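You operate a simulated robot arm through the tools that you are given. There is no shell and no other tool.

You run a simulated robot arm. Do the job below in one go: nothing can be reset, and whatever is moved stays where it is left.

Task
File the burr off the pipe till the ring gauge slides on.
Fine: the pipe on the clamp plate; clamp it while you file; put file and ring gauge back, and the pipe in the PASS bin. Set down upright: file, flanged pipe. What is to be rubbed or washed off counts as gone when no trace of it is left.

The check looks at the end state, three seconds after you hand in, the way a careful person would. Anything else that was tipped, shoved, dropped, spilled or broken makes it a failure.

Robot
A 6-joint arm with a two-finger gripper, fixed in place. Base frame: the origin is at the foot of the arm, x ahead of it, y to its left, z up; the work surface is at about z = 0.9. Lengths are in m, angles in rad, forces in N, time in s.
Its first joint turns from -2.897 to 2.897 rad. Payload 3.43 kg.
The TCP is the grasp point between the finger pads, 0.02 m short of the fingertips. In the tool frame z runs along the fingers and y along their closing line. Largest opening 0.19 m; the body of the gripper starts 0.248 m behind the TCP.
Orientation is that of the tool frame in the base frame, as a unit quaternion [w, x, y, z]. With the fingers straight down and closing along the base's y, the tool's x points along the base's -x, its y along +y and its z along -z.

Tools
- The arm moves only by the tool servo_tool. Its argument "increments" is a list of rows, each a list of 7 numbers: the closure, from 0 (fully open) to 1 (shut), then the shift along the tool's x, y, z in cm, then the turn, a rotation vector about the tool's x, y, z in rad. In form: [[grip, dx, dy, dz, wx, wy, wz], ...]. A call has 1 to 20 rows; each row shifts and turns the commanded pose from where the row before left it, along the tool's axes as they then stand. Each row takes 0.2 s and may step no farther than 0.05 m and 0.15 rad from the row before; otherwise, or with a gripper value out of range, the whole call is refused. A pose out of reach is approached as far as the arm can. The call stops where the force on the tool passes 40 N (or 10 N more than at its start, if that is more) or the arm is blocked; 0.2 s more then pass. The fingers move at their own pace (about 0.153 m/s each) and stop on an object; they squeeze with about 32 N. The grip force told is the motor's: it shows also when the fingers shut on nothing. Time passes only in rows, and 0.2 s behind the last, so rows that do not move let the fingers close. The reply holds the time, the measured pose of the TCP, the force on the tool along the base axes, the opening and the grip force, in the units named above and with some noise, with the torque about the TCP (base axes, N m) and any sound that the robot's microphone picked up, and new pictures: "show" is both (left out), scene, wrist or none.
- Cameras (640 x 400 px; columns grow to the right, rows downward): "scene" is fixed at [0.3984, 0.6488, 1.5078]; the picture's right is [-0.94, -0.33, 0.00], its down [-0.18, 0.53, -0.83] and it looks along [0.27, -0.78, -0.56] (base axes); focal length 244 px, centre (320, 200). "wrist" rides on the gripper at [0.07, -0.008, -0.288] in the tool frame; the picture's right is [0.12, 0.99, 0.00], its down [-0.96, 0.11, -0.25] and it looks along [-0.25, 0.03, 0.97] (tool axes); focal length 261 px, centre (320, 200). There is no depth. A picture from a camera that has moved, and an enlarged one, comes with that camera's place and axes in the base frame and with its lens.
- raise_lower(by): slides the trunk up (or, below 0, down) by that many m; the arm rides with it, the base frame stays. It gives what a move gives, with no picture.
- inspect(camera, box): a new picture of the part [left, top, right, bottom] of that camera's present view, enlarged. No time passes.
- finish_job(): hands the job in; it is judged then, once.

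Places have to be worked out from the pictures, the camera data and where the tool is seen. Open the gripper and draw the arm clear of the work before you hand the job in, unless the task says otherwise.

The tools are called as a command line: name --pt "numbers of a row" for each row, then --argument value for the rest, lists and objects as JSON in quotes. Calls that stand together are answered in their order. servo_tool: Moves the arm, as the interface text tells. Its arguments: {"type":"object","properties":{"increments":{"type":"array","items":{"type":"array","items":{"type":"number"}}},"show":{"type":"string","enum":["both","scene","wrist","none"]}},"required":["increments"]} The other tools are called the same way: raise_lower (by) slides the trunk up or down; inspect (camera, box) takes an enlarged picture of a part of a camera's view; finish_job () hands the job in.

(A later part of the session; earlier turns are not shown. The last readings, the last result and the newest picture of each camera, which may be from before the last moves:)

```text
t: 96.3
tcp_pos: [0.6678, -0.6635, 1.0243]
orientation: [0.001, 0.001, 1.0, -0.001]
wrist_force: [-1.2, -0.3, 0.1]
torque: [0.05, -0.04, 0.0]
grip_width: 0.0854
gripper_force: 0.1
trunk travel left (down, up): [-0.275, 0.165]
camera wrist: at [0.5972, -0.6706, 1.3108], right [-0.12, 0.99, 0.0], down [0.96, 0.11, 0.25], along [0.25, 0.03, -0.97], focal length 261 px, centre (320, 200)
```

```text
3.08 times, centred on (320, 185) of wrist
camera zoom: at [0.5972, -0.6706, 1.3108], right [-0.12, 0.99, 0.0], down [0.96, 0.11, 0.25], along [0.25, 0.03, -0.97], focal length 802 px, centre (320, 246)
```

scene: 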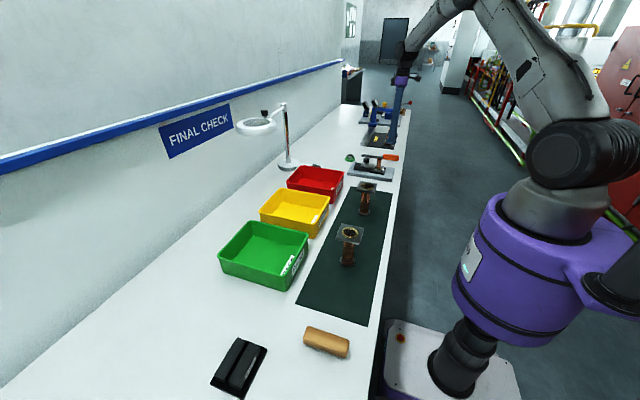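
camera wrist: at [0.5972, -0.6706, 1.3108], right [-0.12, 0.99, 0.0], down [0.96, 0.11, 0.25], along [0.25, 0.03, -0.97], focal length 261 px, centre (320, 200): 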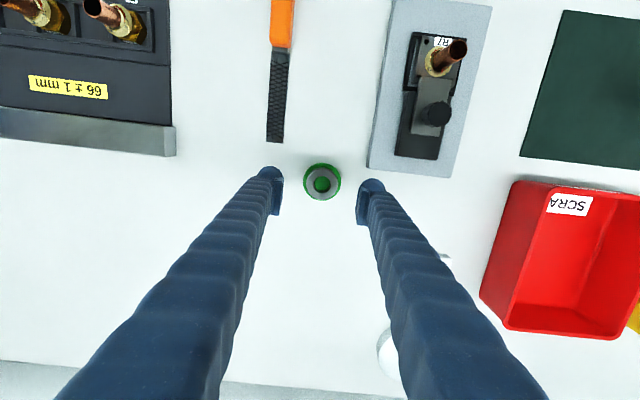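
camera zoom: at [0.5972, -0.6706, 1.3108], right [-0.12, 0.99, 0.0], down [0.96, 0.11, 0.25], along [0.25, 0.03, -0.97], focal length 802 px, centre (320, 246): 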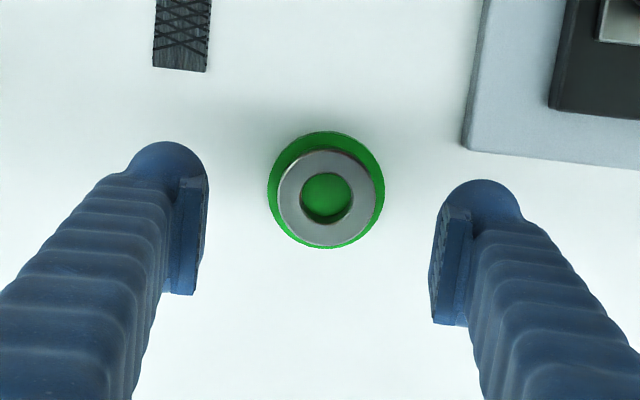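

Ring centre at about (0.671, -0.659). Align and descend so fingertips stay above the stand.

servo_tool --pt "0.62 -0.25 0.35 3 0 0 0" --pt "0.66 0 0 3 0 0 0" --pt "0.66 0 0 2 0 0 0" --pt "0.66 0 0 0.9 0 0 0" --pt "0.66 0 0 0 0 0 0" --show "wrist"

inspect --camera "wrist" --box '[260, 120, 380, 250]'

inspect --camera "scene" --box '[325, 130, 385, 175]'

```text
t: 97.5
tcp_pos: [0.6693, -0.6587, 0.935]
orientation: [0.001, 0.001, 1.0, 0.0]
wrist_force: [-0.2, 1.4, 0.1]
torque: [-0.02, 0.04, 0.01]
grip_width: 0.0649
gripper_force: 0.1
trunk travel left (down, up): [-0.275, 0.165]
camera wrist: at [0.5997, -0.666, 1.222], right [-0.12, 0.99, 0.0], down [0.96, 0.11, 0.25], along [0.25, 0.03, -0.97], focal length 261 px, centre (320, 200)
```

wrist: 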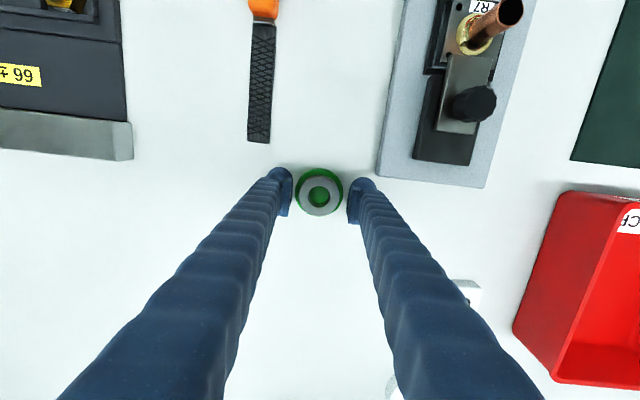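

```text
3.08 times, centred on (320, 185) of wrist
camera zoom: at [0.5997, -0.666, 1.222], right [-0.12, 0.99, 0.0], down [0.96, 0.11, 0.25], along [0.25, 0.03, -0.97], focal length 802 px, centre (320, 246)
```

zoom: 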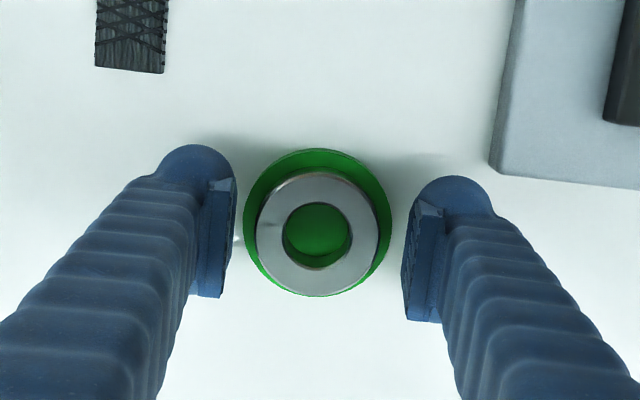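

```text
8.89 times, centred on (355, 152) of scene
camera zoom: at [0.3984, 0.6488, 1.5078], right [-0.94, -0.33, 0.0], down [-0.18, 0.53, -0.83], along [0.27, -0.78, -0.56], focal length 2173 px, centre (9, 622)
```

zoom: 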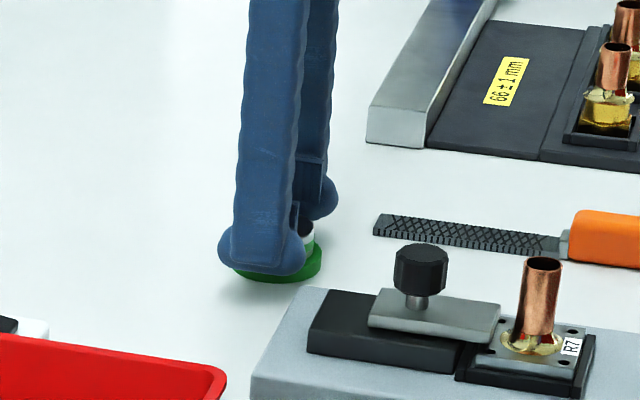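

Well aligned. Close on the ring and lift.

servo_tool --pt "0.75 0 0 0 0 0 0" --pt "0.85 0 0 0 0 0 0" --pt "0.85 0 0 0 0 0 0" --pt "0.85 0 0 0 0 0 0" --show "none"

servo_tool --pt "0.85 0 0 -1 0 0 0" --pt "0.85 0 0 -2 0 0 0" --pt "0.85 0 0 -4 0 0 0" --pt "0.85 0 0 -4 0 0 0" --pt "0.85 0 0 0 0 0 0"

inspect --camera "scene" --box '[325, 115, 385, 175]'

inspect --camera "wrist" --box '[260, 120, 380, 250]'

```text
t: 98.5
tcp_pos: [0.6699, -0.6592, 0.9352]
orientation: [0.001, 0.002, 1.0, 0.0]
wrist_force: [-0.1, 1.0, -0.2]
torque: [0.01, -0.03, 0.02]
grip_width: 0.0444
gripper_force: 32.3
trunk travel left (down, up): [-0.275, 0.165]
```

```text
t: 99.7
tcp_pos: [0.6694, -0.6612, 1.0475]
orientation: [0.0, 0.001, 1.0, 0.0]
wrist_force: [0.2, 0.3, -1.0]
torque: [-0.06, 0.03, -0.02]
grip_width: 0.0444
gripper_force: 32.3
trunk travel left (down, up): [-0.275, 0.165]
camera wrist: at [0.5998, -0.6673, 1.3339], right [-0.12, 0.99, 0.0], down [0.96, 0.11, 0.25], along [0.25, 0.03, -0.97], focal length 261 px, centre (320, 200)
```

scene: 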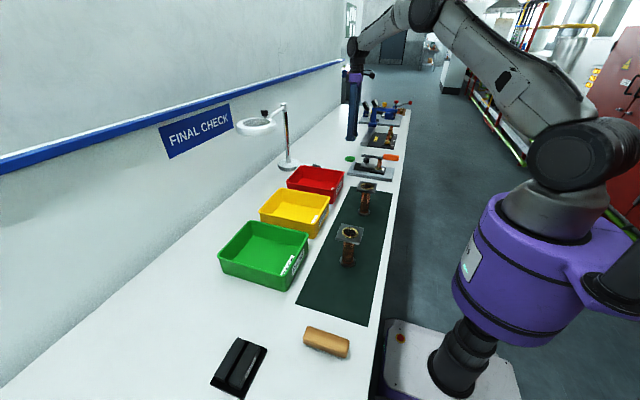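
wrist: 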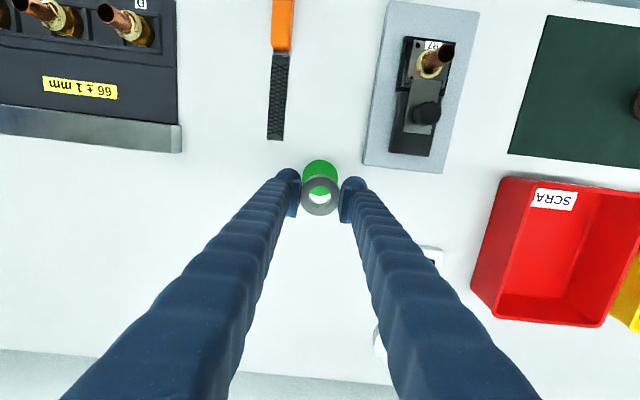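

```text
6.67 times, centred on (355, 145) of scene
camera zoom: at [0.3984, 0.6488, 1.5078], right [-0.94, -0.33, 0.0], down [-0.18, 0.53, -0.83], along [0.27, -0.78, -0.56], focal length 1629 px, centre (87, 567)
```

zoom: 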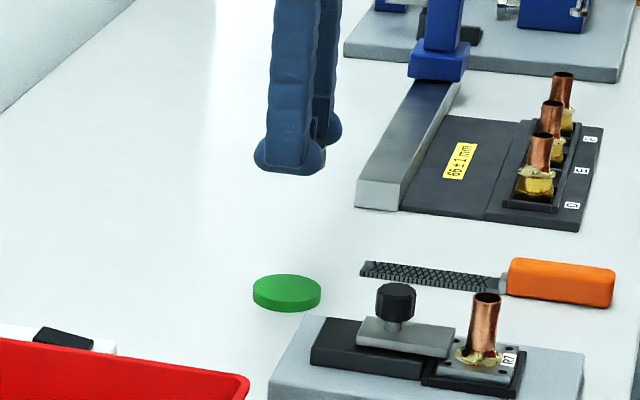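

```text
3.08 times, centred on (320, 185) of wrist
camera zoom: at [0.5998, -0.6673, 1.3339], right [-0.12, 0.99, 0.0], down [0.96, 0.11, 0.25], along [0.25, 0.03, -0.97], focal length 802 px, centre (320, 246)
```

zoom: 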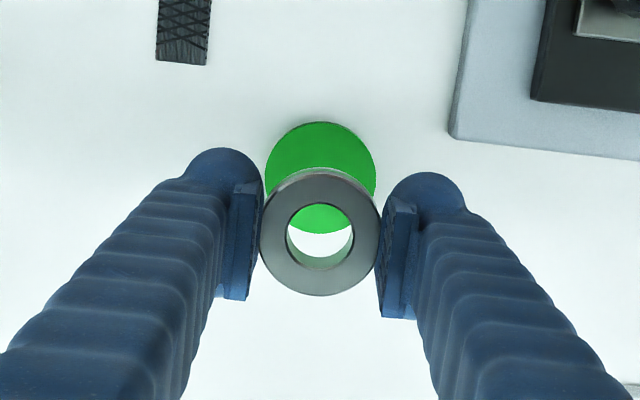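

Ring is held (44.4 mm), the green disc stays. Move it above the pipe and look through the bore.

servo_tool --pt "0.85 3.6 2.6 0 0 0 0" --pt "0.85 3.6 2.6 0 0 0 0" --pt "0.85 3.6 2.6 0 0 0 0" --pt "0.85 3.6 2.6 0 0 0 0" --pt "0.85 3.5 2.7 0 0 0 0" --pt "0.85 0 0 1.2 0 0 0" --pt "0.85 0 0 0 0 0 0" --show "wrist"

inspect --camera "wrist" --box '[280, 150, 360, 230]'

inspect --camera "scene" --box '[355, 140, 395, 175]'

```text
t: 101.3
tcp_pos: [0.4887, -0.5294, 1.0317]
orientation: [0.0, 0.001, 1.0, 0.0]
wrist_force: [-0.7, -0.1, -0.9]
torque: [0.05, -0.01, 0.0]
grip_width: 0.0443
gripper_force: 31.8
trunk travel left (down, up): [-0.275, 0.165]
camera wrist: at [0.4184, -0.5365, 1.318], right [-0.12, 0.99, 0.0], down [0.96, 0.11, 0.25], along [0.25, 0.03, -0.97], focal length 261 px, centre (320, 200)
```

wrist: 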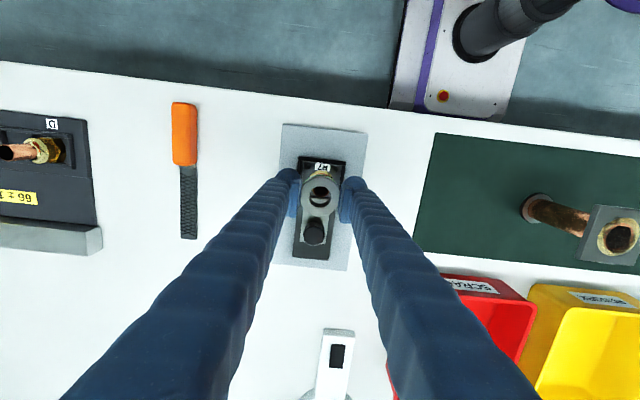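

```text
5.00 times, centred on (320, 190) of wrist
camera zoom: at [0.4184, -0.5365, 1.318], right [-0.12, 0.99, 0.0], down [0.96, 0.11, 0.25], along [0.25, 0.03, -0.97], focal length 1303 px, centre (320, 250)
```

zoom: 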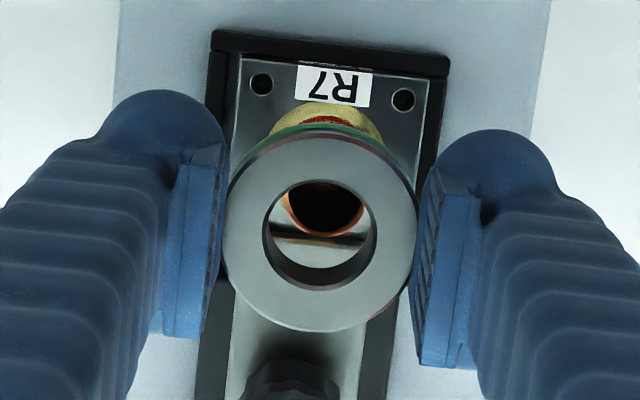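

```text
11.43 times, centred on (375, 158) of scene
camera zoom: at [0.3984, 0.6488, 1.5078], right [-0.94, -0.33, 0.0], down [-0.18, 0.53, -0.83], along [0.27, -0.78, -0.56], focal length 2793 px, centre (-309, 686)
```

zoom: 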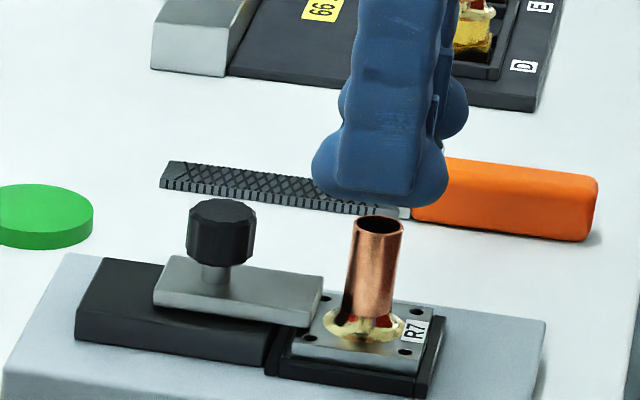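

Looking through the bore, the ring needs about 2 mm toward -x and 1 mm toward +y. I correct, lower close to the rim, and re-check.

servo_tool --pt "0.85 0.2 0.1 0.6 0 0 0" --pt "0.85 0 0 0.6 0 0 0" --pt "0.85 0 0 0 0 0 0" --show "none"

inspect --camera "wrist" --box '[290, 165, 350, 225]'

inspect --camera "scene" --box '[360, 145, 390, 170]'

```text
t: 102.1
tcp_pos: [0.4879, -0.5284, 1.0196]
orientation: [0.001, 0.0, 1.0, 0.0]
wrist_force: [0.4, -0.2, -2.0]
torque: [0.03, 0.03, -0.02]
grip_width: 0.0442
gripper_force: 32.7
trunk travel left (down, up): [-0.275, 0.165]
```

```text
6.67 times, centred on (320, 195) of wrist
camera zoom: at [0.4171, -0.5347, 1.3068], right [-0.12, 0.99, 0.0], down [0.96, 0.11, 0.25], along [0.25, 0.03, -0.97], focal length 1738 px, centre (320, 233)
```

zoom: 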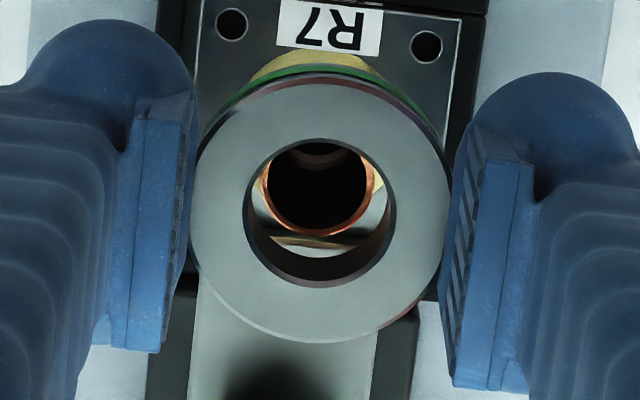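

```text
16.00 times, centred on (375, 158) of scene
camera zoom: at [0.3984, 0.6488, 1.5078], right [-0.94, -0.33, 0.0], down [-0.18, 0.53, -0.83], along [0.27, -0.78, -0.56], focal length 3911 px, centre (-560, 880)
```

zoom: 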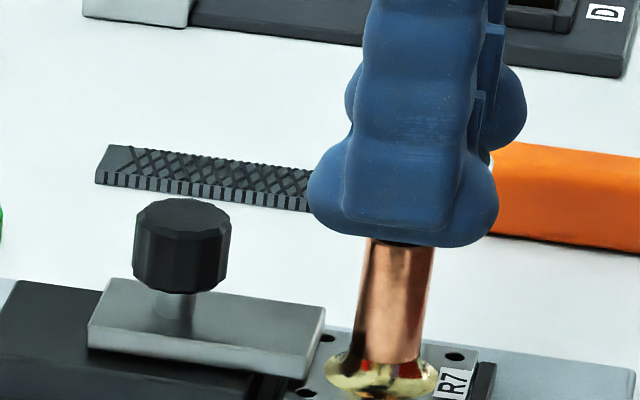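

Ring and pipe nearly coaxial; I nudge +1 mm in x and lower gently while watching force.

servo_tool --pt "0.85 -0.12 0 0.3 0 0 0" --pt "0.85 0 0 0 0 0 0" --show "none"

inspect --camera "wrist" --box '[290, 165, 350, 225]'

inspect --camera "scene" --box '[360, 145, 390, 170]'

```text
t: 102.7
tcp_pos: [0.4882, -0.5278, 1.0147]
orientation: [0.0, 0.001, 1.0, 0.0]
wrist_force: [-0.2, 0.2, -1.9]
torque: [0.02, -0.02, 0.02]
grip_width: 0.0443
gripper_force: 31.7
trunk travel left (down, up): [-0.275, 0.165]
```

```text
6.67 times, centred on (320, 195) of wrist
camera zoom: at [0.4183, -0.5346, 1.3034], right [-0.12, 0.99, 0.0], down [0.96, 0.11, 0.25], along [0.25, 0.03, -0.97], focal length 1738 px, centre (320, 233)
```

zoom: 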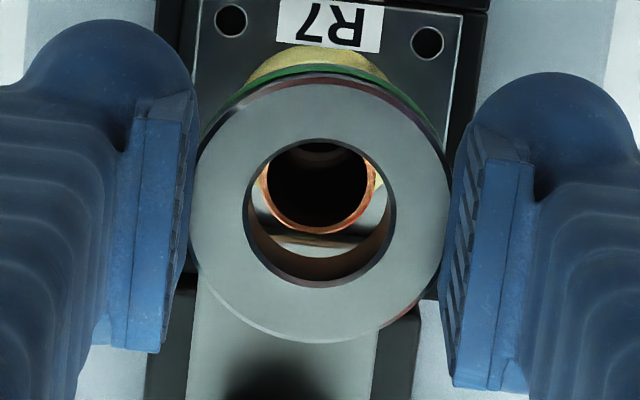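

```text
16.00 times, centred on (375, 158) of scene
camera zoom: at [0.3984, 0.6488, 1.5078], right [-0.94, -0.33, 0.0], down [-0.18, 0.53, -0.83], along [0.27, -0.78, -0.56], focal length 3911 px, centre (-560, 880)
```

zoom: 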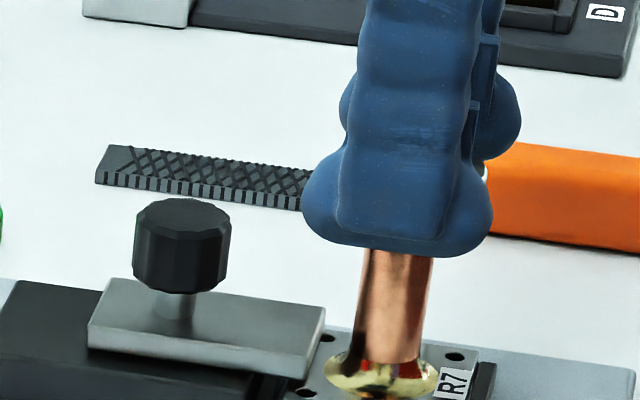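

Now aligned within ~0.5 mm. Continue lowering in small steps.

servo_tool --pt "0.85 0 0 0.3 0 0 0" --pt "0.85 0 0 0.3 0 0 0" --pt "0.85 0 0 0 0 0 0" --show "none"

servo_tool --pt "0.85 0 0 0.3 0 0 0" --pt "0.85 0 0 0.3 0 0 0" --pt "0.85 0 0 0 0 0 0" --show "none"

inspect --camera "wrist" --box '[290, 165, 350, 225]'

inspect --camera "scene" --box '[360, 145, 390, 175]'

```text
t: 103.5
tcp_pos: [0.4883, -0.5274, 1.0109]
orientation: [0.001, 0.001, 1.0, 0.0]
wrist_force: [-0.2, 0.3, -2.3]
torque: [-0.01, 0.04, 0.02]
grip_width: 0.0445
gripper_force: 31.7
trunk travel left (down, up): [-0.275, 0.165]
```

```text
t: 104.3
tcp_pos: [0.4889, -0.5276, 1.0065]
orientation: [0.0, 0.001, 1.0, 0.0]
wrist_force: [-2.3, -2.1, -0.9]
torque: [-0.01, 0.06, 0.04]
grip_width: 0.0445
gripper_force: 32.3
trunk travel left (down, up): [-0.275, 0.165]
```

```text
6.67 times, centred on (320, 195) of wrist
camera zoom: at [0.4184, -0.5339, 1.2919], right [-0.12, 0.99, 0.0], down [0.96, 0.11, 0.25], along [0.25, 0.03, -0.97], focal length 1738 px, centre (320, 233)
```

zoom: 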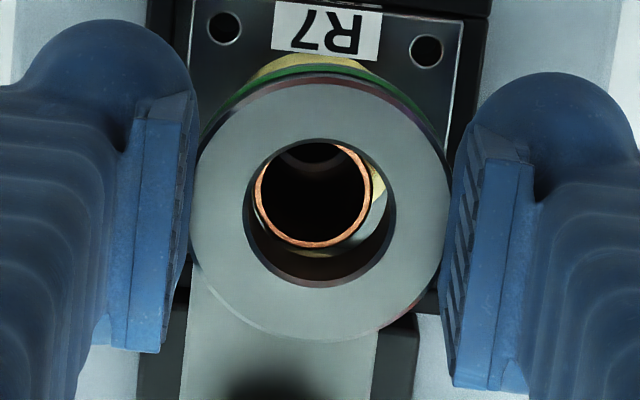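

```text
13.33 times, centred on (375, 160) of scene
camera zoom: at [0.3984, 0.6488, 1.5078], right [-0.94, -0.33, 0.0], down [-0.18, 0.53, -0.83], along [0.27, -0.78, -0.56], focal length 3259 px, centre (-413, 733)
```

zoom: 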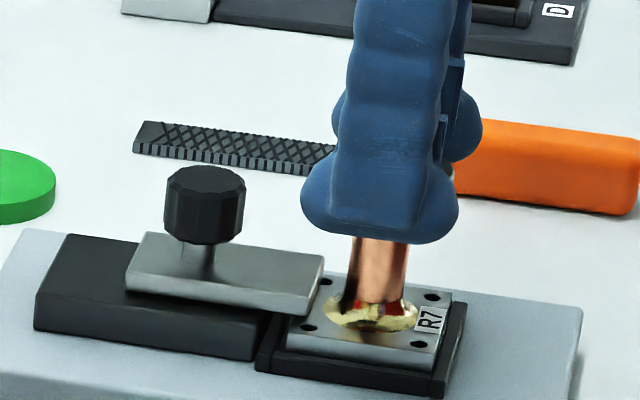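

The rim is entering the bore with slight side load (-x, -y). I shift by ~1 mm in -y and 0.7 mm in -x and continue.

servo_tool --pt "0.85 0.07 -0.1 0 0 0 0" --pt "0.85 0 0 0.3 0 0 0" --pt "0.85 0 0 0.3 0 0 0" --pt "0.85 0 0 0 0 0 0" --show "none"

servo_tool --pt "0.85 0 0 0.3 0 0 0" --pt "0.85 0 0 0.3 0 0 0" --pt "0.85 0 0 0 0 0 0" --show "none"

inspect --camera "wrist" --box '[290, 165, 350, 225]'

inspect --camera "scene" --box '[360, 145, 390, 175]'

```text
t: 105.3
tcp_pos: [0.4861, -0.5273, 0.9996]
orientation: [0.001, 0.002, 1.0, 0.0]
wrist_force: [-0.4, 0.8, -1.3]
torque: [-0.01, 0.04, 0.01]
grip_width: 0.0444
gripper_force: 31.8
trunk travel left (down, up): [-0.275, 0.165]
```

```text
t: 106.1
tcp_pos: [0.4889, -0.5275, 0.993]
orientation: [0.0, 0.001, 1.0, -0.001]
wrist_force: [1.1, -0.5, -1.7]
torque: [0.01, -0.01, -0.02]
grip_width: 0.0445
gripper_force: 31.6
trunk travel left (down, up): [-0.275, 0.165]
```

```text
6.67 times, centred on (320, 195) of wrist
camera zoom: at [0.4188, -0.5348, 1.2798], right [-0.12, 0.99, 0.0], down [0.96, 0.11, 0.25], along [0.25, 0.03, -0.97], focal length 1738 px, centre (320, 233)
```

zoom: 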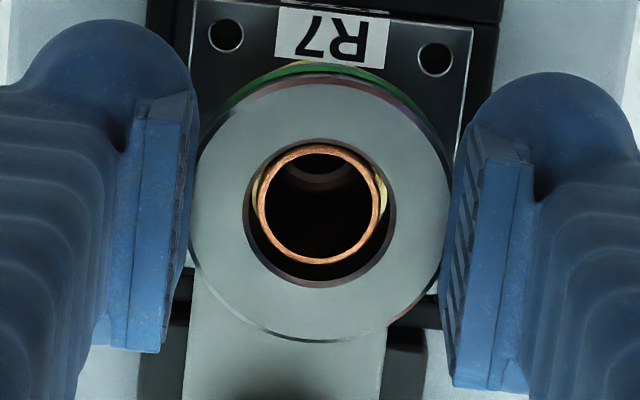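

```text
13.33 times, centred on (375, 160) of scene
camera zoom: at [0.3984, 0.6488, 1.5078], right [-0.94, -0.33, 0.0], down [-0.18, 0.53, -0.83], along [0.27, -0.78, -0.56], focal length 3259 px, centre (-413, 733)
```

zoom: 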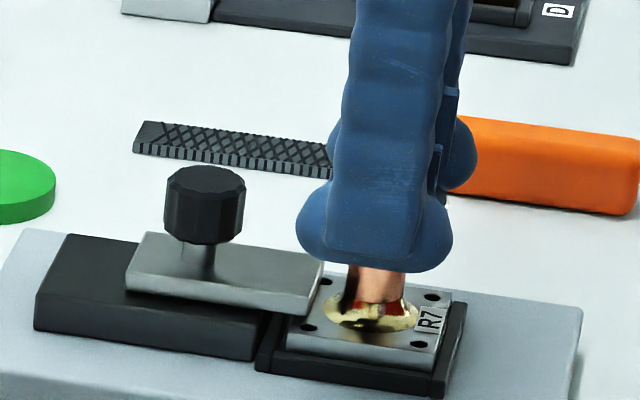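

The pipe slides into the bore freely. I lower on until the rim passes fully through the ring.

servo_tool --pt "0.85 0 0 0.4 0 0 0" --pt "0.85 0 0 0.4 0 0 0" --pt "0.85 0 0 0.4 0 0 0" --pt "0.85 0 0 0.3 0 0 0" --pt "0.85 0 0 0 0 0 0" --show "none"

inspect --camera "wrist" --box '[290, 165, 350, 225]'

inspect --camera "scene" --box '[360, 145, 390, 175]'

```text
t: 107.3
tcp_pos: [0.4884, -0.5283, 0.9779]
orientation: [0.0, 0.001, 1.0, -0.001]
wrist_force: [0.5, -0.2, -1.9]
torque: [0.01, -0.02, 0.01]
grip_width: 0.0444
gripper_force: 31.6
trunk travel left (down, up): [-0.275, 0.165]
```

```text
6.67 times, centred on (320, 195) of wrist
camera zoom: at [0.4186, -0.5357, 1.2644], right [-0.12, 0.99, 0.0], down [0.96, 0.11, 0.25], along [0.25, 0.03, -0.97], focal length 1738 px, centre (320, 233)
```

zoom: 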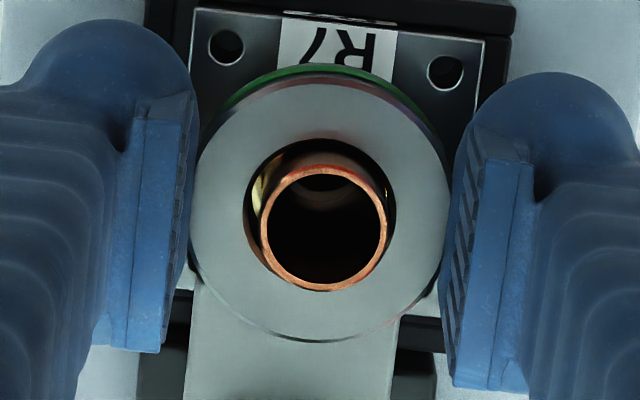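

```text
13.33 times, centred on (375, 160) of scene
camera zoom: at [0.3984, 0.6488, 1.5078], right [-0.94, -0.33, 0.0], down [-0.18, 0.53, -0.83], along [0.27, -0.78, -0.56], focal length 3259 px, centre (-413, 733)
```

zoom: 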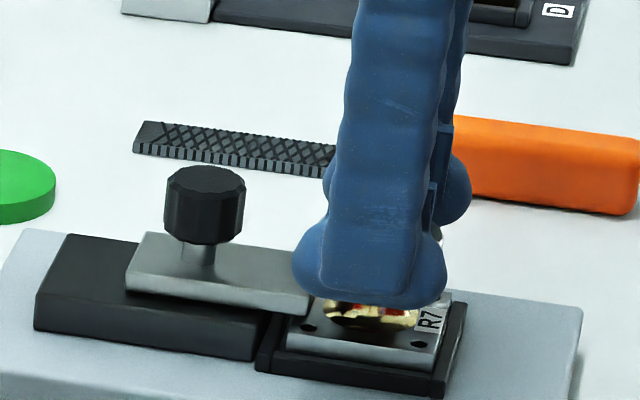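

The ring gauge slides fully on, the pipe poking through. Now lift it straight off and carry it back to its green disc.

servo_tool --pt "0.85 0 0 -2 0 0 0" --pt "0.85 0 0 -3 0 0 0" --pt "0.85 0 0 -3 0 0 0" --pt "0.85 -3.6 -2.6 0 0 0 0" --pt "0.85 -3.6 -2.6 0 0 0 0" --pt "0.85 -3.6 -2.6 0 0 0 0" --pt "0.85 -3.6 -2.6 0 0 0 0" --pt "0.85 -3.7 -2.7 0 0 0 0" --pt "0.85 0 0 4 0 0 0" --pt "0.85 0 0 4 0 0 0" --pt "0.85 0 0 0 0 0 0" --show "wrist"

inspect --camera "wrist" --box '[260, 120, 380, 250]'

inspect --camera "scene" --box '[335, 135, 395, 175]'

```text
t: 109.7
tcp_pos: [0.6674, -0.6601, 0.9793]
orientation: [0.0, 0.001, 1.0, 0.001]
wrist_force: [-0.5, 0.2, -1.7]
torque: [0.06, 0.01, 0.02]
grip_width: 0.0445
gripper_force: 31.6
trunk travel left (down, up): [-0.275, 0.165]
camera wrist: at [0.5979, -0.6668, 1.2655], right [-0.12, 0.99, 0.0], down [0.96, 0.11, 0.25], along [0.25, 0.03, -0.97], focal length 261 px, centre (320, 200)
```

wrist: 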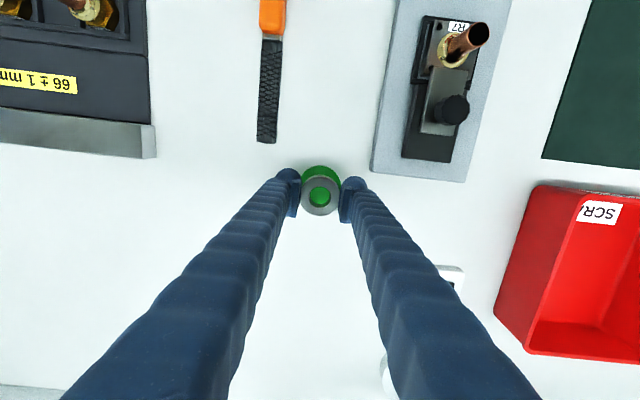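

```text
3.08 times, centred on (320, 185) of wrist
camera zoom: at [0.5979, -0.6668, 1.2655], right [-0.12, 0.99, 0.0], down [0.96, 0.11, 0.25], along [0.25, 0.03, -0.97], focal length 802 px, centre (320, 246)
```

zoom: 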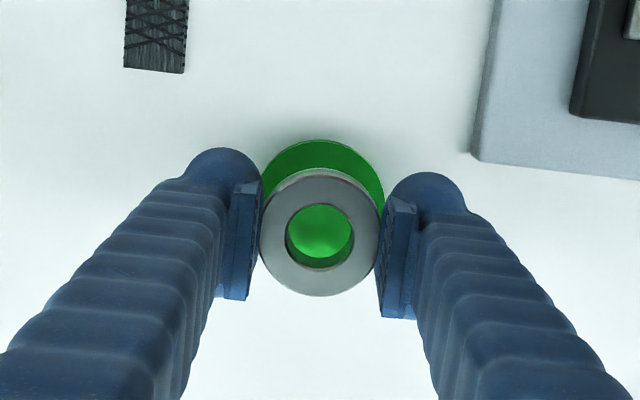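

```text
10.00 times, centred on (365, 155) of scene
camera zoom: at [0.3984, 0.6488, 1.5078], right [-0.94, -0.33, 0.0], down [-0.18, 0.53, -0.83], along [0.27, -0.78, -0.56], focal length 2444 px, centre (-130, 650)
```

zoom: 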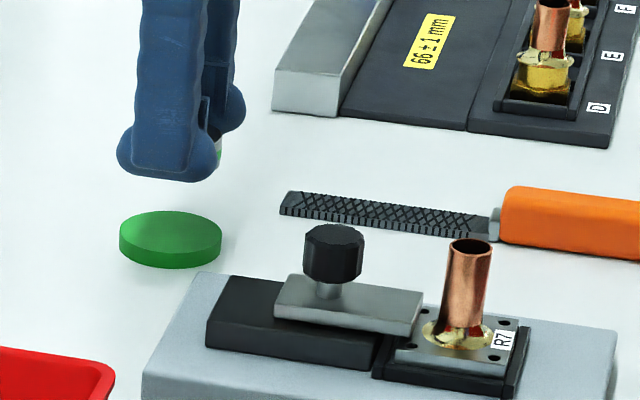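

Ring is above the disc. Lower to its original height and feel for contact.

servo_tool --pt "0.85 0 0.1 2 0 0 0" --pt "0.85 0 0 1.7 0 0 0" --pt "0.85 0 0 0.4 0 0 0" --pt "0.85 0 0 0.1 0 0 0" --pt "0.85 0 0 0 0 0 0" --show "none"

```text
t: 110.9
tcp_pos: [0.6691, -0.6587, 0.9365]
orientation: [0.002, 0.001, 1.0, 0.0]
wrist_force: [-0.1, -0.1, -0.9]
torque: [0.03, 0.04, 0.03]
grip_width: 0.0443
gripper_force: 32.1
trunk travel left (down, up): [-0.275, 0.165]
```

servo_tool --pt "0.85 0 0 0.1 0 0 0" --pt "0.85 0 0 0.05 0 0 0" --pt "0.85 0 0 0 0 0 0" --show "none"

inspect --camera "scene" --box '[330, 145, 370, 172]'

```text
t: 111.7
tcp_pos: [0.6703, -0.6579, 0.9356]
orientation: [0.002, 0.001, 1.0, 0.001]
wrist_force: [1.1, 0.9, 4.0]
torque: [0.07, 0.06, -0.01]
grip_width: 0.0446
gripper_force: 32.3
trunk travel left (down, up): [-0.275, 0.165]
```

```text
14.81 times, centred on (350, 158) of scene
camera zoom: at [0.3984, 0.6488, 1.5078], right [-0.94, -0.33, 0.0], down [-0.18, 0.53, -0.83], along [0.27, -0.78, -0.56], focal length 3621 px, centre (-124, 815)
```

zoom: 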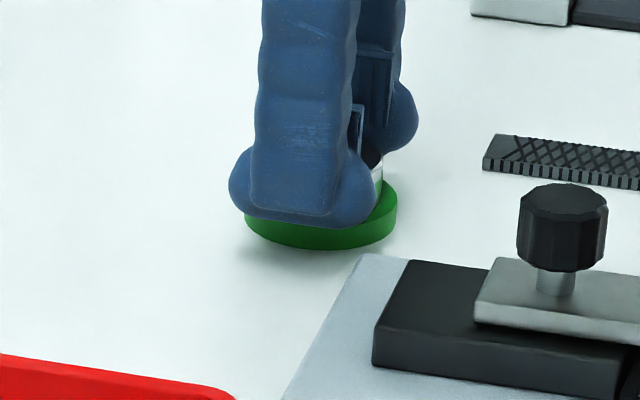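

Contact with the disc (≈5 N). Release and rise straight up.

servo_tool --pt "0.75 0 0 0 0 0 0" --pt "0.65 0 0 0 0 0 0" --pt "0.65 0 0 0 0 0 0" --pt "0.65 0 0 -3 0 0 0" --pt "0.65 0 0 -4 0 0 0" --pt "0.65 0 0 -4 0 0 0" --pt "0.65 0 0 0 0 0 0" --show "wrist"

inspect --camera "scene" --box '[330, 145, 390, 180]'

inspect --camera "wrist" --box '[260, 120, 380, 250]'

```text
t: 113.3
tcp_pos: [0.6695, -0.6597, 1.0437]
orientation: [0.001, 0.001, 1.0, 0.001]
wrist_force: [-0.2, 0.7, 0.3]
torque: [-0.02, 0.0, -0.01]
grip_width: 0.0664
gripper_force: 0.0
trunk travel left (down, up): [-0.275, 0.165]
camera wrist: at [0.5998, -0.6669, 1.331], right [-0.12, 0.99, 0.0], down [0.96, 0.11, 0.25], along [0.25, 0.03, -0.97], focal length 261 px, centre (320, 200)
```

wrist: 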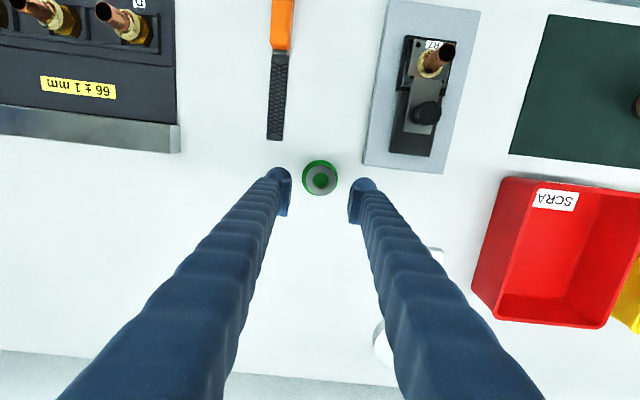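

```text
10.67 times, centred on (360, 162) of scene
camera zoom: at [0.3984, 0.6488, 1.5078], right [-0.94, -0.33, 0.0], down [-0.18, 0.53, -0.83], along [0.27, -0.78, -0.56], focal length 2607 px, centre (-107, 600)
```

zoom: 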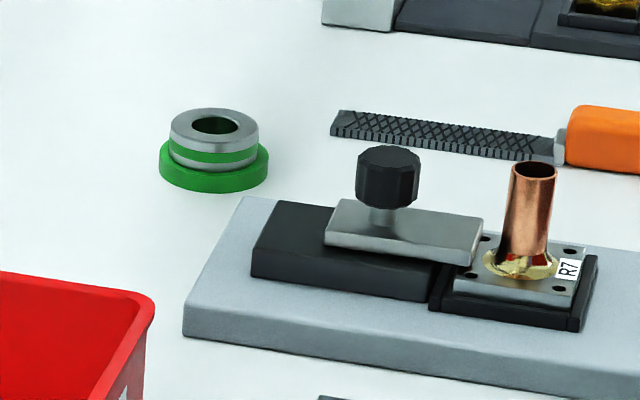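

```text
3.08 times, centred on (320, 185) of wrist
camera zoom: at [0.5998, -0.6669, 1.331], right [-0.12, 0.99, 0.0], down [0.96, 0.11, 0.25], along [0.25, 0.03, -0.97], focal length 802 px, centre (320, 246)
```

zoom: 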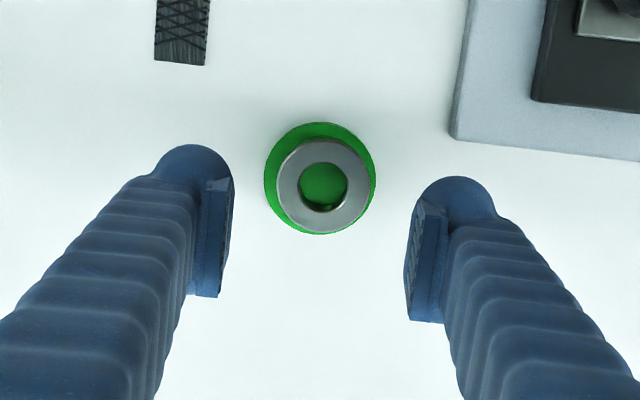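

Ring gauge is back. Next unclamp: move over the knob at (0.555, -0.530), grip, and pull the slider back to +x.

servo_tool --pt "0.68 3.8 4.3 0 0 0 0" --pt "0.68 3.8 4.3 0 0 0 0" --pt "0.68 3.8 4.3 0 0 0 0" --pt "0.68 0 0 2 0 0 0" --pt "0.68 0 0 0 0 0 0" --show "none"

inspect --camera "wrist" --box '[260, 100, 380, 260]'

```text
refused: row 1 steps farther than a row can; nothing moved
```

```text
2.50 times, centred on (320, 180) of wrist
camera zoom: at [0.5998, -0.6669, 1.331], right [-0.12, 0.99, 0.0], down [0.96, 0.11, 0.25], along [0.25, 0.03, -0.97], focal length 652 px, centre (320, 250)
```

zoom: 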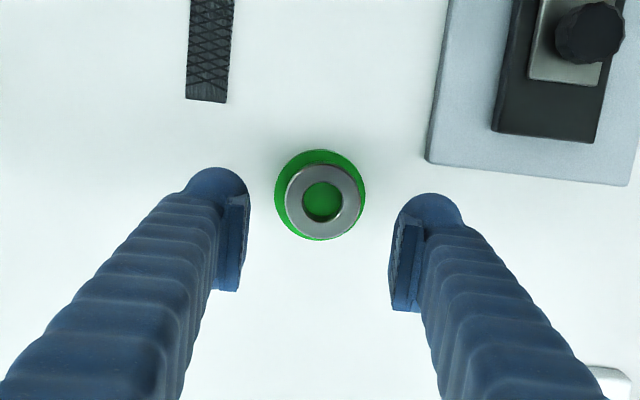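

The step was too large; I split it into four rows.

servo_tool --pt "0.68 2.9 3.2 0 0 0 0" --pt "0.68 2.9 3.2 0 0 0 0" --pt "0.68 2.9 3.2 0 0 0 0" --pt "0.68 2.8 3.3 0 0 0 0" --pt "0.68 0 0 2 0 0 0" --pt "0.68 0 0 0 0 0 0" --show "none"

inspect --camera "wrist" --box '[260, 100, 380, 260]'

```text
t: 114.7
tcp_pos: [0.5522, -0.5303, 1.0231]
orientation: [0.001, 0.001, 1.0, 0.0]
wrist_force: [-0.6, -0.6, -0.2]
torque: [0.13, -0.05, -0.02]
grip_width: 0.0607
gripper_force: 0.0
trunk travel left (down, up): [-0.275, 0.165]
```

```text
2.50 times, centred on (320, 180) of wrist
camera zoom: at [0.4831, -0.5377, 1.3105], right [-0.12, 0.99, 0.0], down [0.96, 0.11, 0.25], along [0.25, 0.03, -0.97], focal length 652 px, centre (320, 250)
```

zoom: 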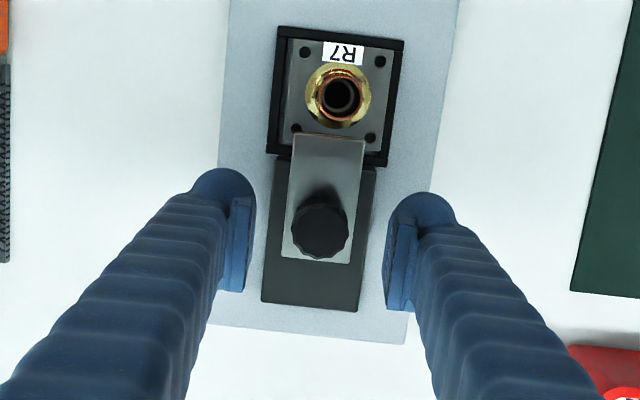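

Aligned with the knob. Descend, grip and pull the slider +x by ~2.3 cm.

servo_tool --pt "0.68 -0.2 0 3 0 0 0" --pt "0.68 0 0 2.2 0 0 0" --pt "0.9 0 0 0 0 0 0" --pt "1 0 0 0 0 0 0" --pt "1 0 0 0 0 0 0" --pt "1 -0.6 0 0 0 0 0" --pt "1 -0.6 0 0 0 0 0" --pt "1 -0.6 0 0 0 0 0" --pt "1 -0.5 0 0 0 0 0" --pt "1 0 0 0 0 0 0" --show "none"

inspect --camera "wrist" --box '[260, 80, 380, 240]'

```text
t: 116.9
tcp_pos: [0.5784, -0.5287, 0.9729]
orientation: [0.001, 0.001, 1.0, 0.001]
wrist_force: [-4.6, -14.9, -3.9]
torque: [-0.14, 0.16, -0.01]
grip_width: 0.0287
gripper_force: 45.3
trunk travel left (down, up): [-0.275, 0.165]
```

```text
2.50 times, centred on (320, 160) of wrist
camera zoom: at [0.5093, -0.5371, 1.259], right [-0.12, 0.99, 0.0], down [0.96, 0.11, 0.25], along [0.25, 0.03, -0.97], focal length 652 px, centre (320, 300)
```

zoom: 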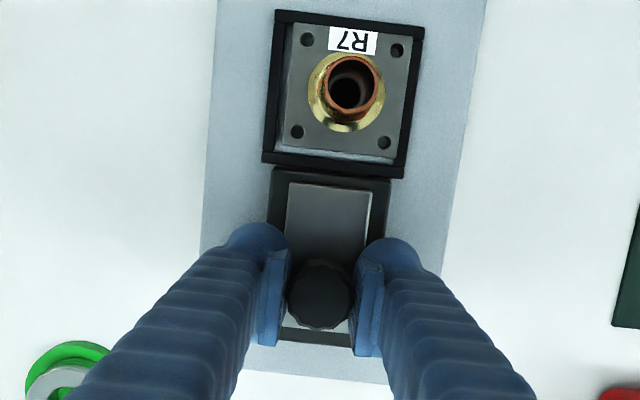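

Slider is fully back. Release, rise, and move over the pipe.

servo_tool --pt "0.85 0 0 0 0 0 0" --pt "0.68 0 0 0 0 0 0" --pt "0.68 0 0 -4 0 0 0" --pt "0.68 0 0 -4 0 0 0" --pt "0.68 4.4 0 0 0 0 0" --pt "0.68 4.3 0 0 0 0 0" --pt "0.68 0 0 2 0 0 0" --pt "0.68 0 0 0 0 0 0" --show "wrist"

inspect --camera "wrist" --box '[260, 130, 380, 260]'

inspect --camera "scene" --box '[355, 150, 395, 177]'

```text
t: 118.7
tcp_pos: [0.4934, -0.5276, 1.0314]
orientation: [0.002, 0.001, 1.0, 0.0]
wrist_force: [-0.5, -0.2, 0.6]
torque: [0.02, -0.05, -0.02]
grip_width: 0.0607
gripper_force: 0.0
trunk travel left (down, up): [-0.275, 0.165]
camera wrist: at [0.4224, -0.5359, 1.3184], right [-0.12, 0.99, 0.0], down [0.96, 0.11, 0.25], along [0.25, 0.03, -0.97], focal length 261 px, centre (320, 200)
```

wrist: 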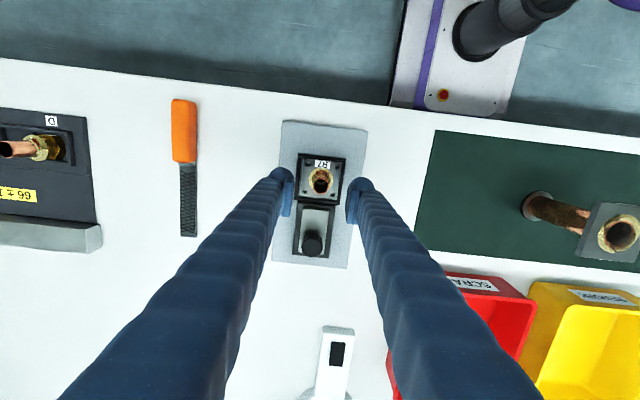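

```text
3.08 times, centred on (320, 195) of wrist
camera zoom: at [0.4224, -0.5359, 1.3184], right [-0.12, 0.99, 0.0], down [0.96, 0.11, 0.25], along [0.25, 0.03, -0.97], focal length 802 px, centre (320, 215)
```

zoom: 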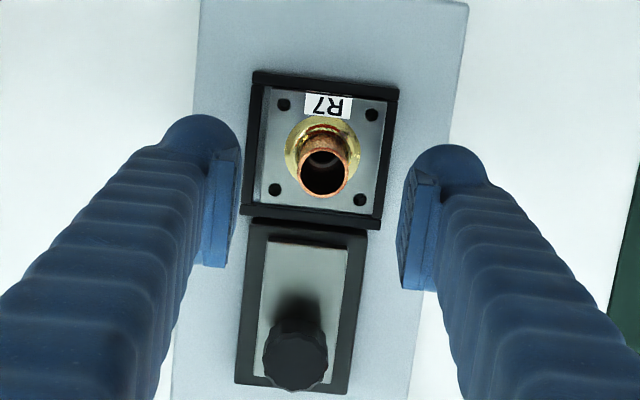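

```text
14.81 times, centred on (375, 164) of scene
camera zoom: at [0.3984, 0.6488, 1.5078], right [-0.94, -0.33, 0.0], down [-0.18, 0.53, -0.83], along [0.27, -0.78, -0.56], focal length 3621 px, centre (-495, 741)
```

zoom: 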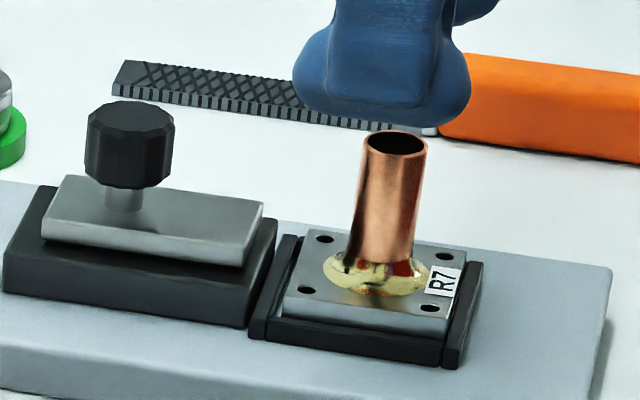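

Pipe is ~2 mm toward -x of the TCP. I align, descend to z≈0.966, grip and lift.

servo_tool --pt "0.68 0.2 0.15 3 0 0 0" --pt "0.68 0 0 3 0 0 0" --pt "0.68 0 0 0.4 0 0 0" --pt "0.85 0 0 0 0 0 0" --pt "1 0 0 0 0 0 0" --pt "1 0 0 0 0 0 0" --show "none"

servo_tool --pt "1 0 0 -0.5 0 0 0" --pt "1 0 0 -2 0 0 0" --pt "1 0 0 -4 0 0 0" --pt "1 0 0 -4 0 0 0" --pt "1 0 0 -4 0 0 0" --pt "1 0 0 0 0 0 0"

inspect --camera "scene" --box '[345, 115, 405, 177]'

```text
t: 120.1
tcp_pos: [0.4895, -0.5286, 0.9667]
orientation: [0.001, 0.0, 1.0, 0.0]
wrist_force: [0.9, -5.2, -0.5]
torque: [-0.13, -0.02, 0.03]
grip_width: 0.0208
gripper_force: 32.4
trunk travel left (down, up): [-0.275, 0.165]
```

```text
t: 121.5
tcp_pos: [0.4907, -0.5272, 1.1133]
orientation: [0.001, 0.0, 1.0, 0.001]
wrist_force: [-0.1, -0.5, -3.6]
torque: [-0.04, 0.02, -0.02]
grip_width: 0.0206
gripper_force: 32.3
trunk travel left (down, up): [-0.275, 0.165]
camera wrist: at [0.4209, -0.5341, 1.401], right [-0.12, 0.99, 0.0], down [0.96, 0.11, 0.25], along [0.25, 0.03, -0.97], focal length 261 px, centre (320, 200)
```

scene: 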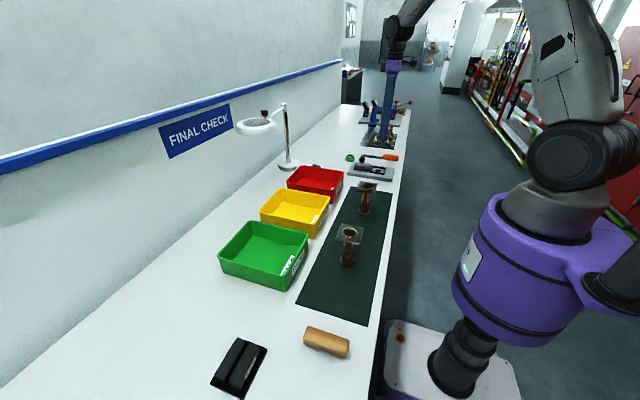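
wrist: 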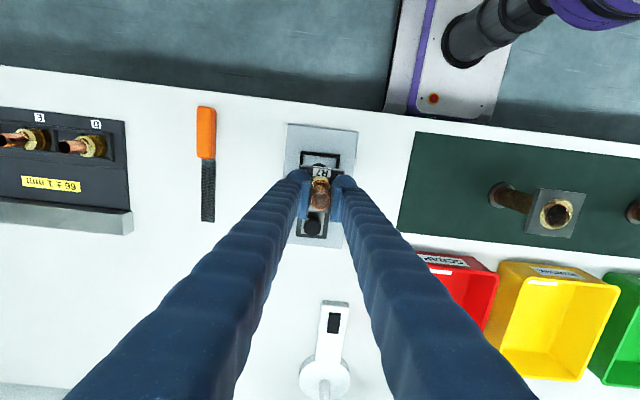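

```text
6.45 times, centred on (375, 146) of scene
camera zoom: at [0.3984, 0.6488, 1.5078], right [-0.94, -0.33, 0.0], down [-0.18, 0.53, -0.83], along [0.27, -0.78, -0.56], focal length 1577 px, centre (-35, 548)
```

zoom: 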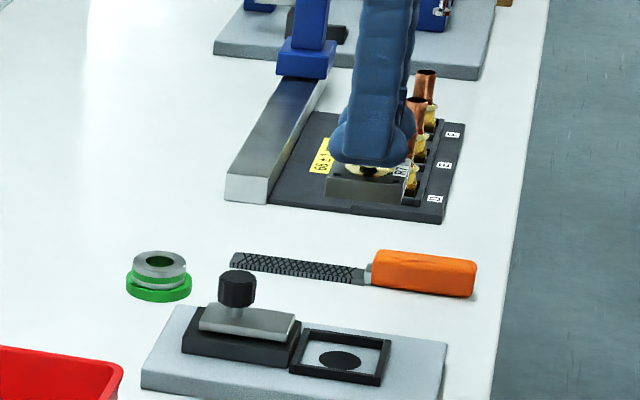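

Pipe held upright; flange bottom is ≈50 mm below the TCP. Now measure the green PASS bin.

inspect --camera "scene" --box '[205, 205, 325, 300]'

inspect --camera "scene" --box '[205, 160, 405, 300]'

```text
4.21 times, centred on (265, 252) of scene
camera zoom: at [0.3984, 0.6488, 1.5078], right [-0.94, -0.33, 0.0], down [-0.18, 0.53, -0.83], along [0.27, -0.78, -0.56], focal length 1029 px, centre (552, -21)
```

zoom: 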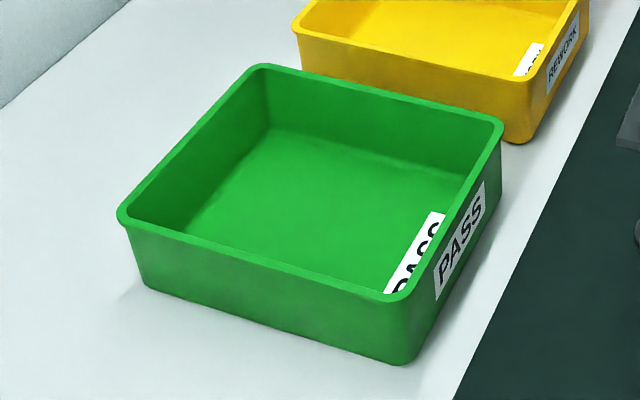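

```text
2.86 times, centred on (305, 230) of scene
camera zoom: at [0.3984, 0.6488, 1.5078], right [-0.94, -0.33, 0.0], down [-0.18, 0.53, -0.83], along [0.27, -0.78, -0.56], focal length 698 px, centre (363, 114)
```

zoom: 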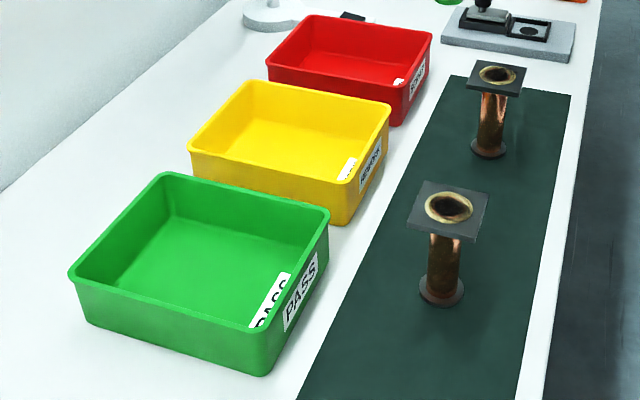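

PASS bin: x≈0.631–0.847, y≈0.101–0.276, rim ≈0.968, centre ≈(0.739, 0.188). I raise and travel diagonally above everything to the bin.

servo_tool --pt "1 0 0 -3 0 0 0" --pt "1 0 0 -3 0 0 0" --pt "1 -1.46 4.2 0 0 0 0" --pt "1 -1.46 4.2 0 0 0 0" --pt "1 -1.46 4.2 0 0 0 0" --pt "1 -1.46 4.2 0 0 0 0" --pt "1 -1.46 4.2 0 0 0 0" --pt "1 -1.46 4.2 0 0 0 0" --pt "1 -1.46 4.2 0 0 0 0" --pt "1 -1.46 4.2 0 0 0 0" --pt "1 -1.46 4.2 0 0 0 0" --pt "1 -1.46 4.2 0 0 0 0" --pt "1 0 0 0 0 0 0"

```text
t: 124.3
tcp_pos: [0.6369, -0.1046, 1.173]
orientation: [0.001, 0.0, 1.0, 0.0]
wrist_force: [-0.1, 0.1, -3.7]
torque: [-0.02, -0.02, -0.02]
grip_width: 0.0209
gripper_force: 32.1
trunk travel left (down, up): [-0.275, 0.165]
camera wrist: at [0.5666, -0.1121, 1.4596], right [-0.12, 0.99, 0.0], down [0.96, 0.11, 0.25], along [0.25, 0.03, -0.97], focal length 261 px, centre (320, 200)
```

scene: 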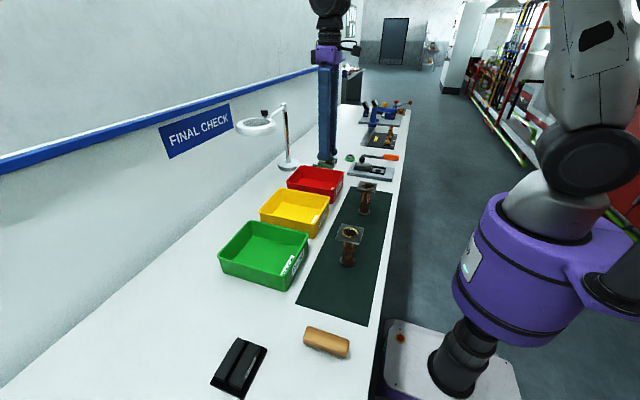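
wrist: 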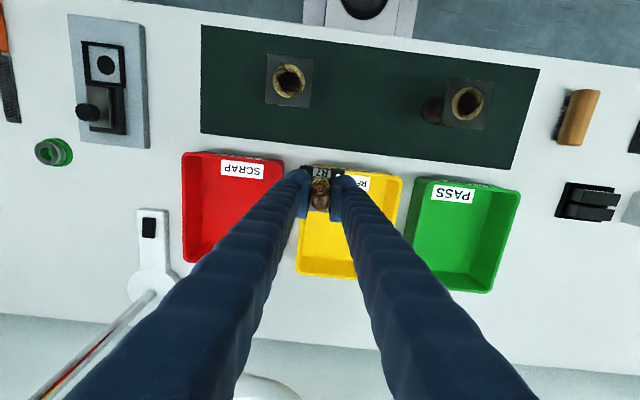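

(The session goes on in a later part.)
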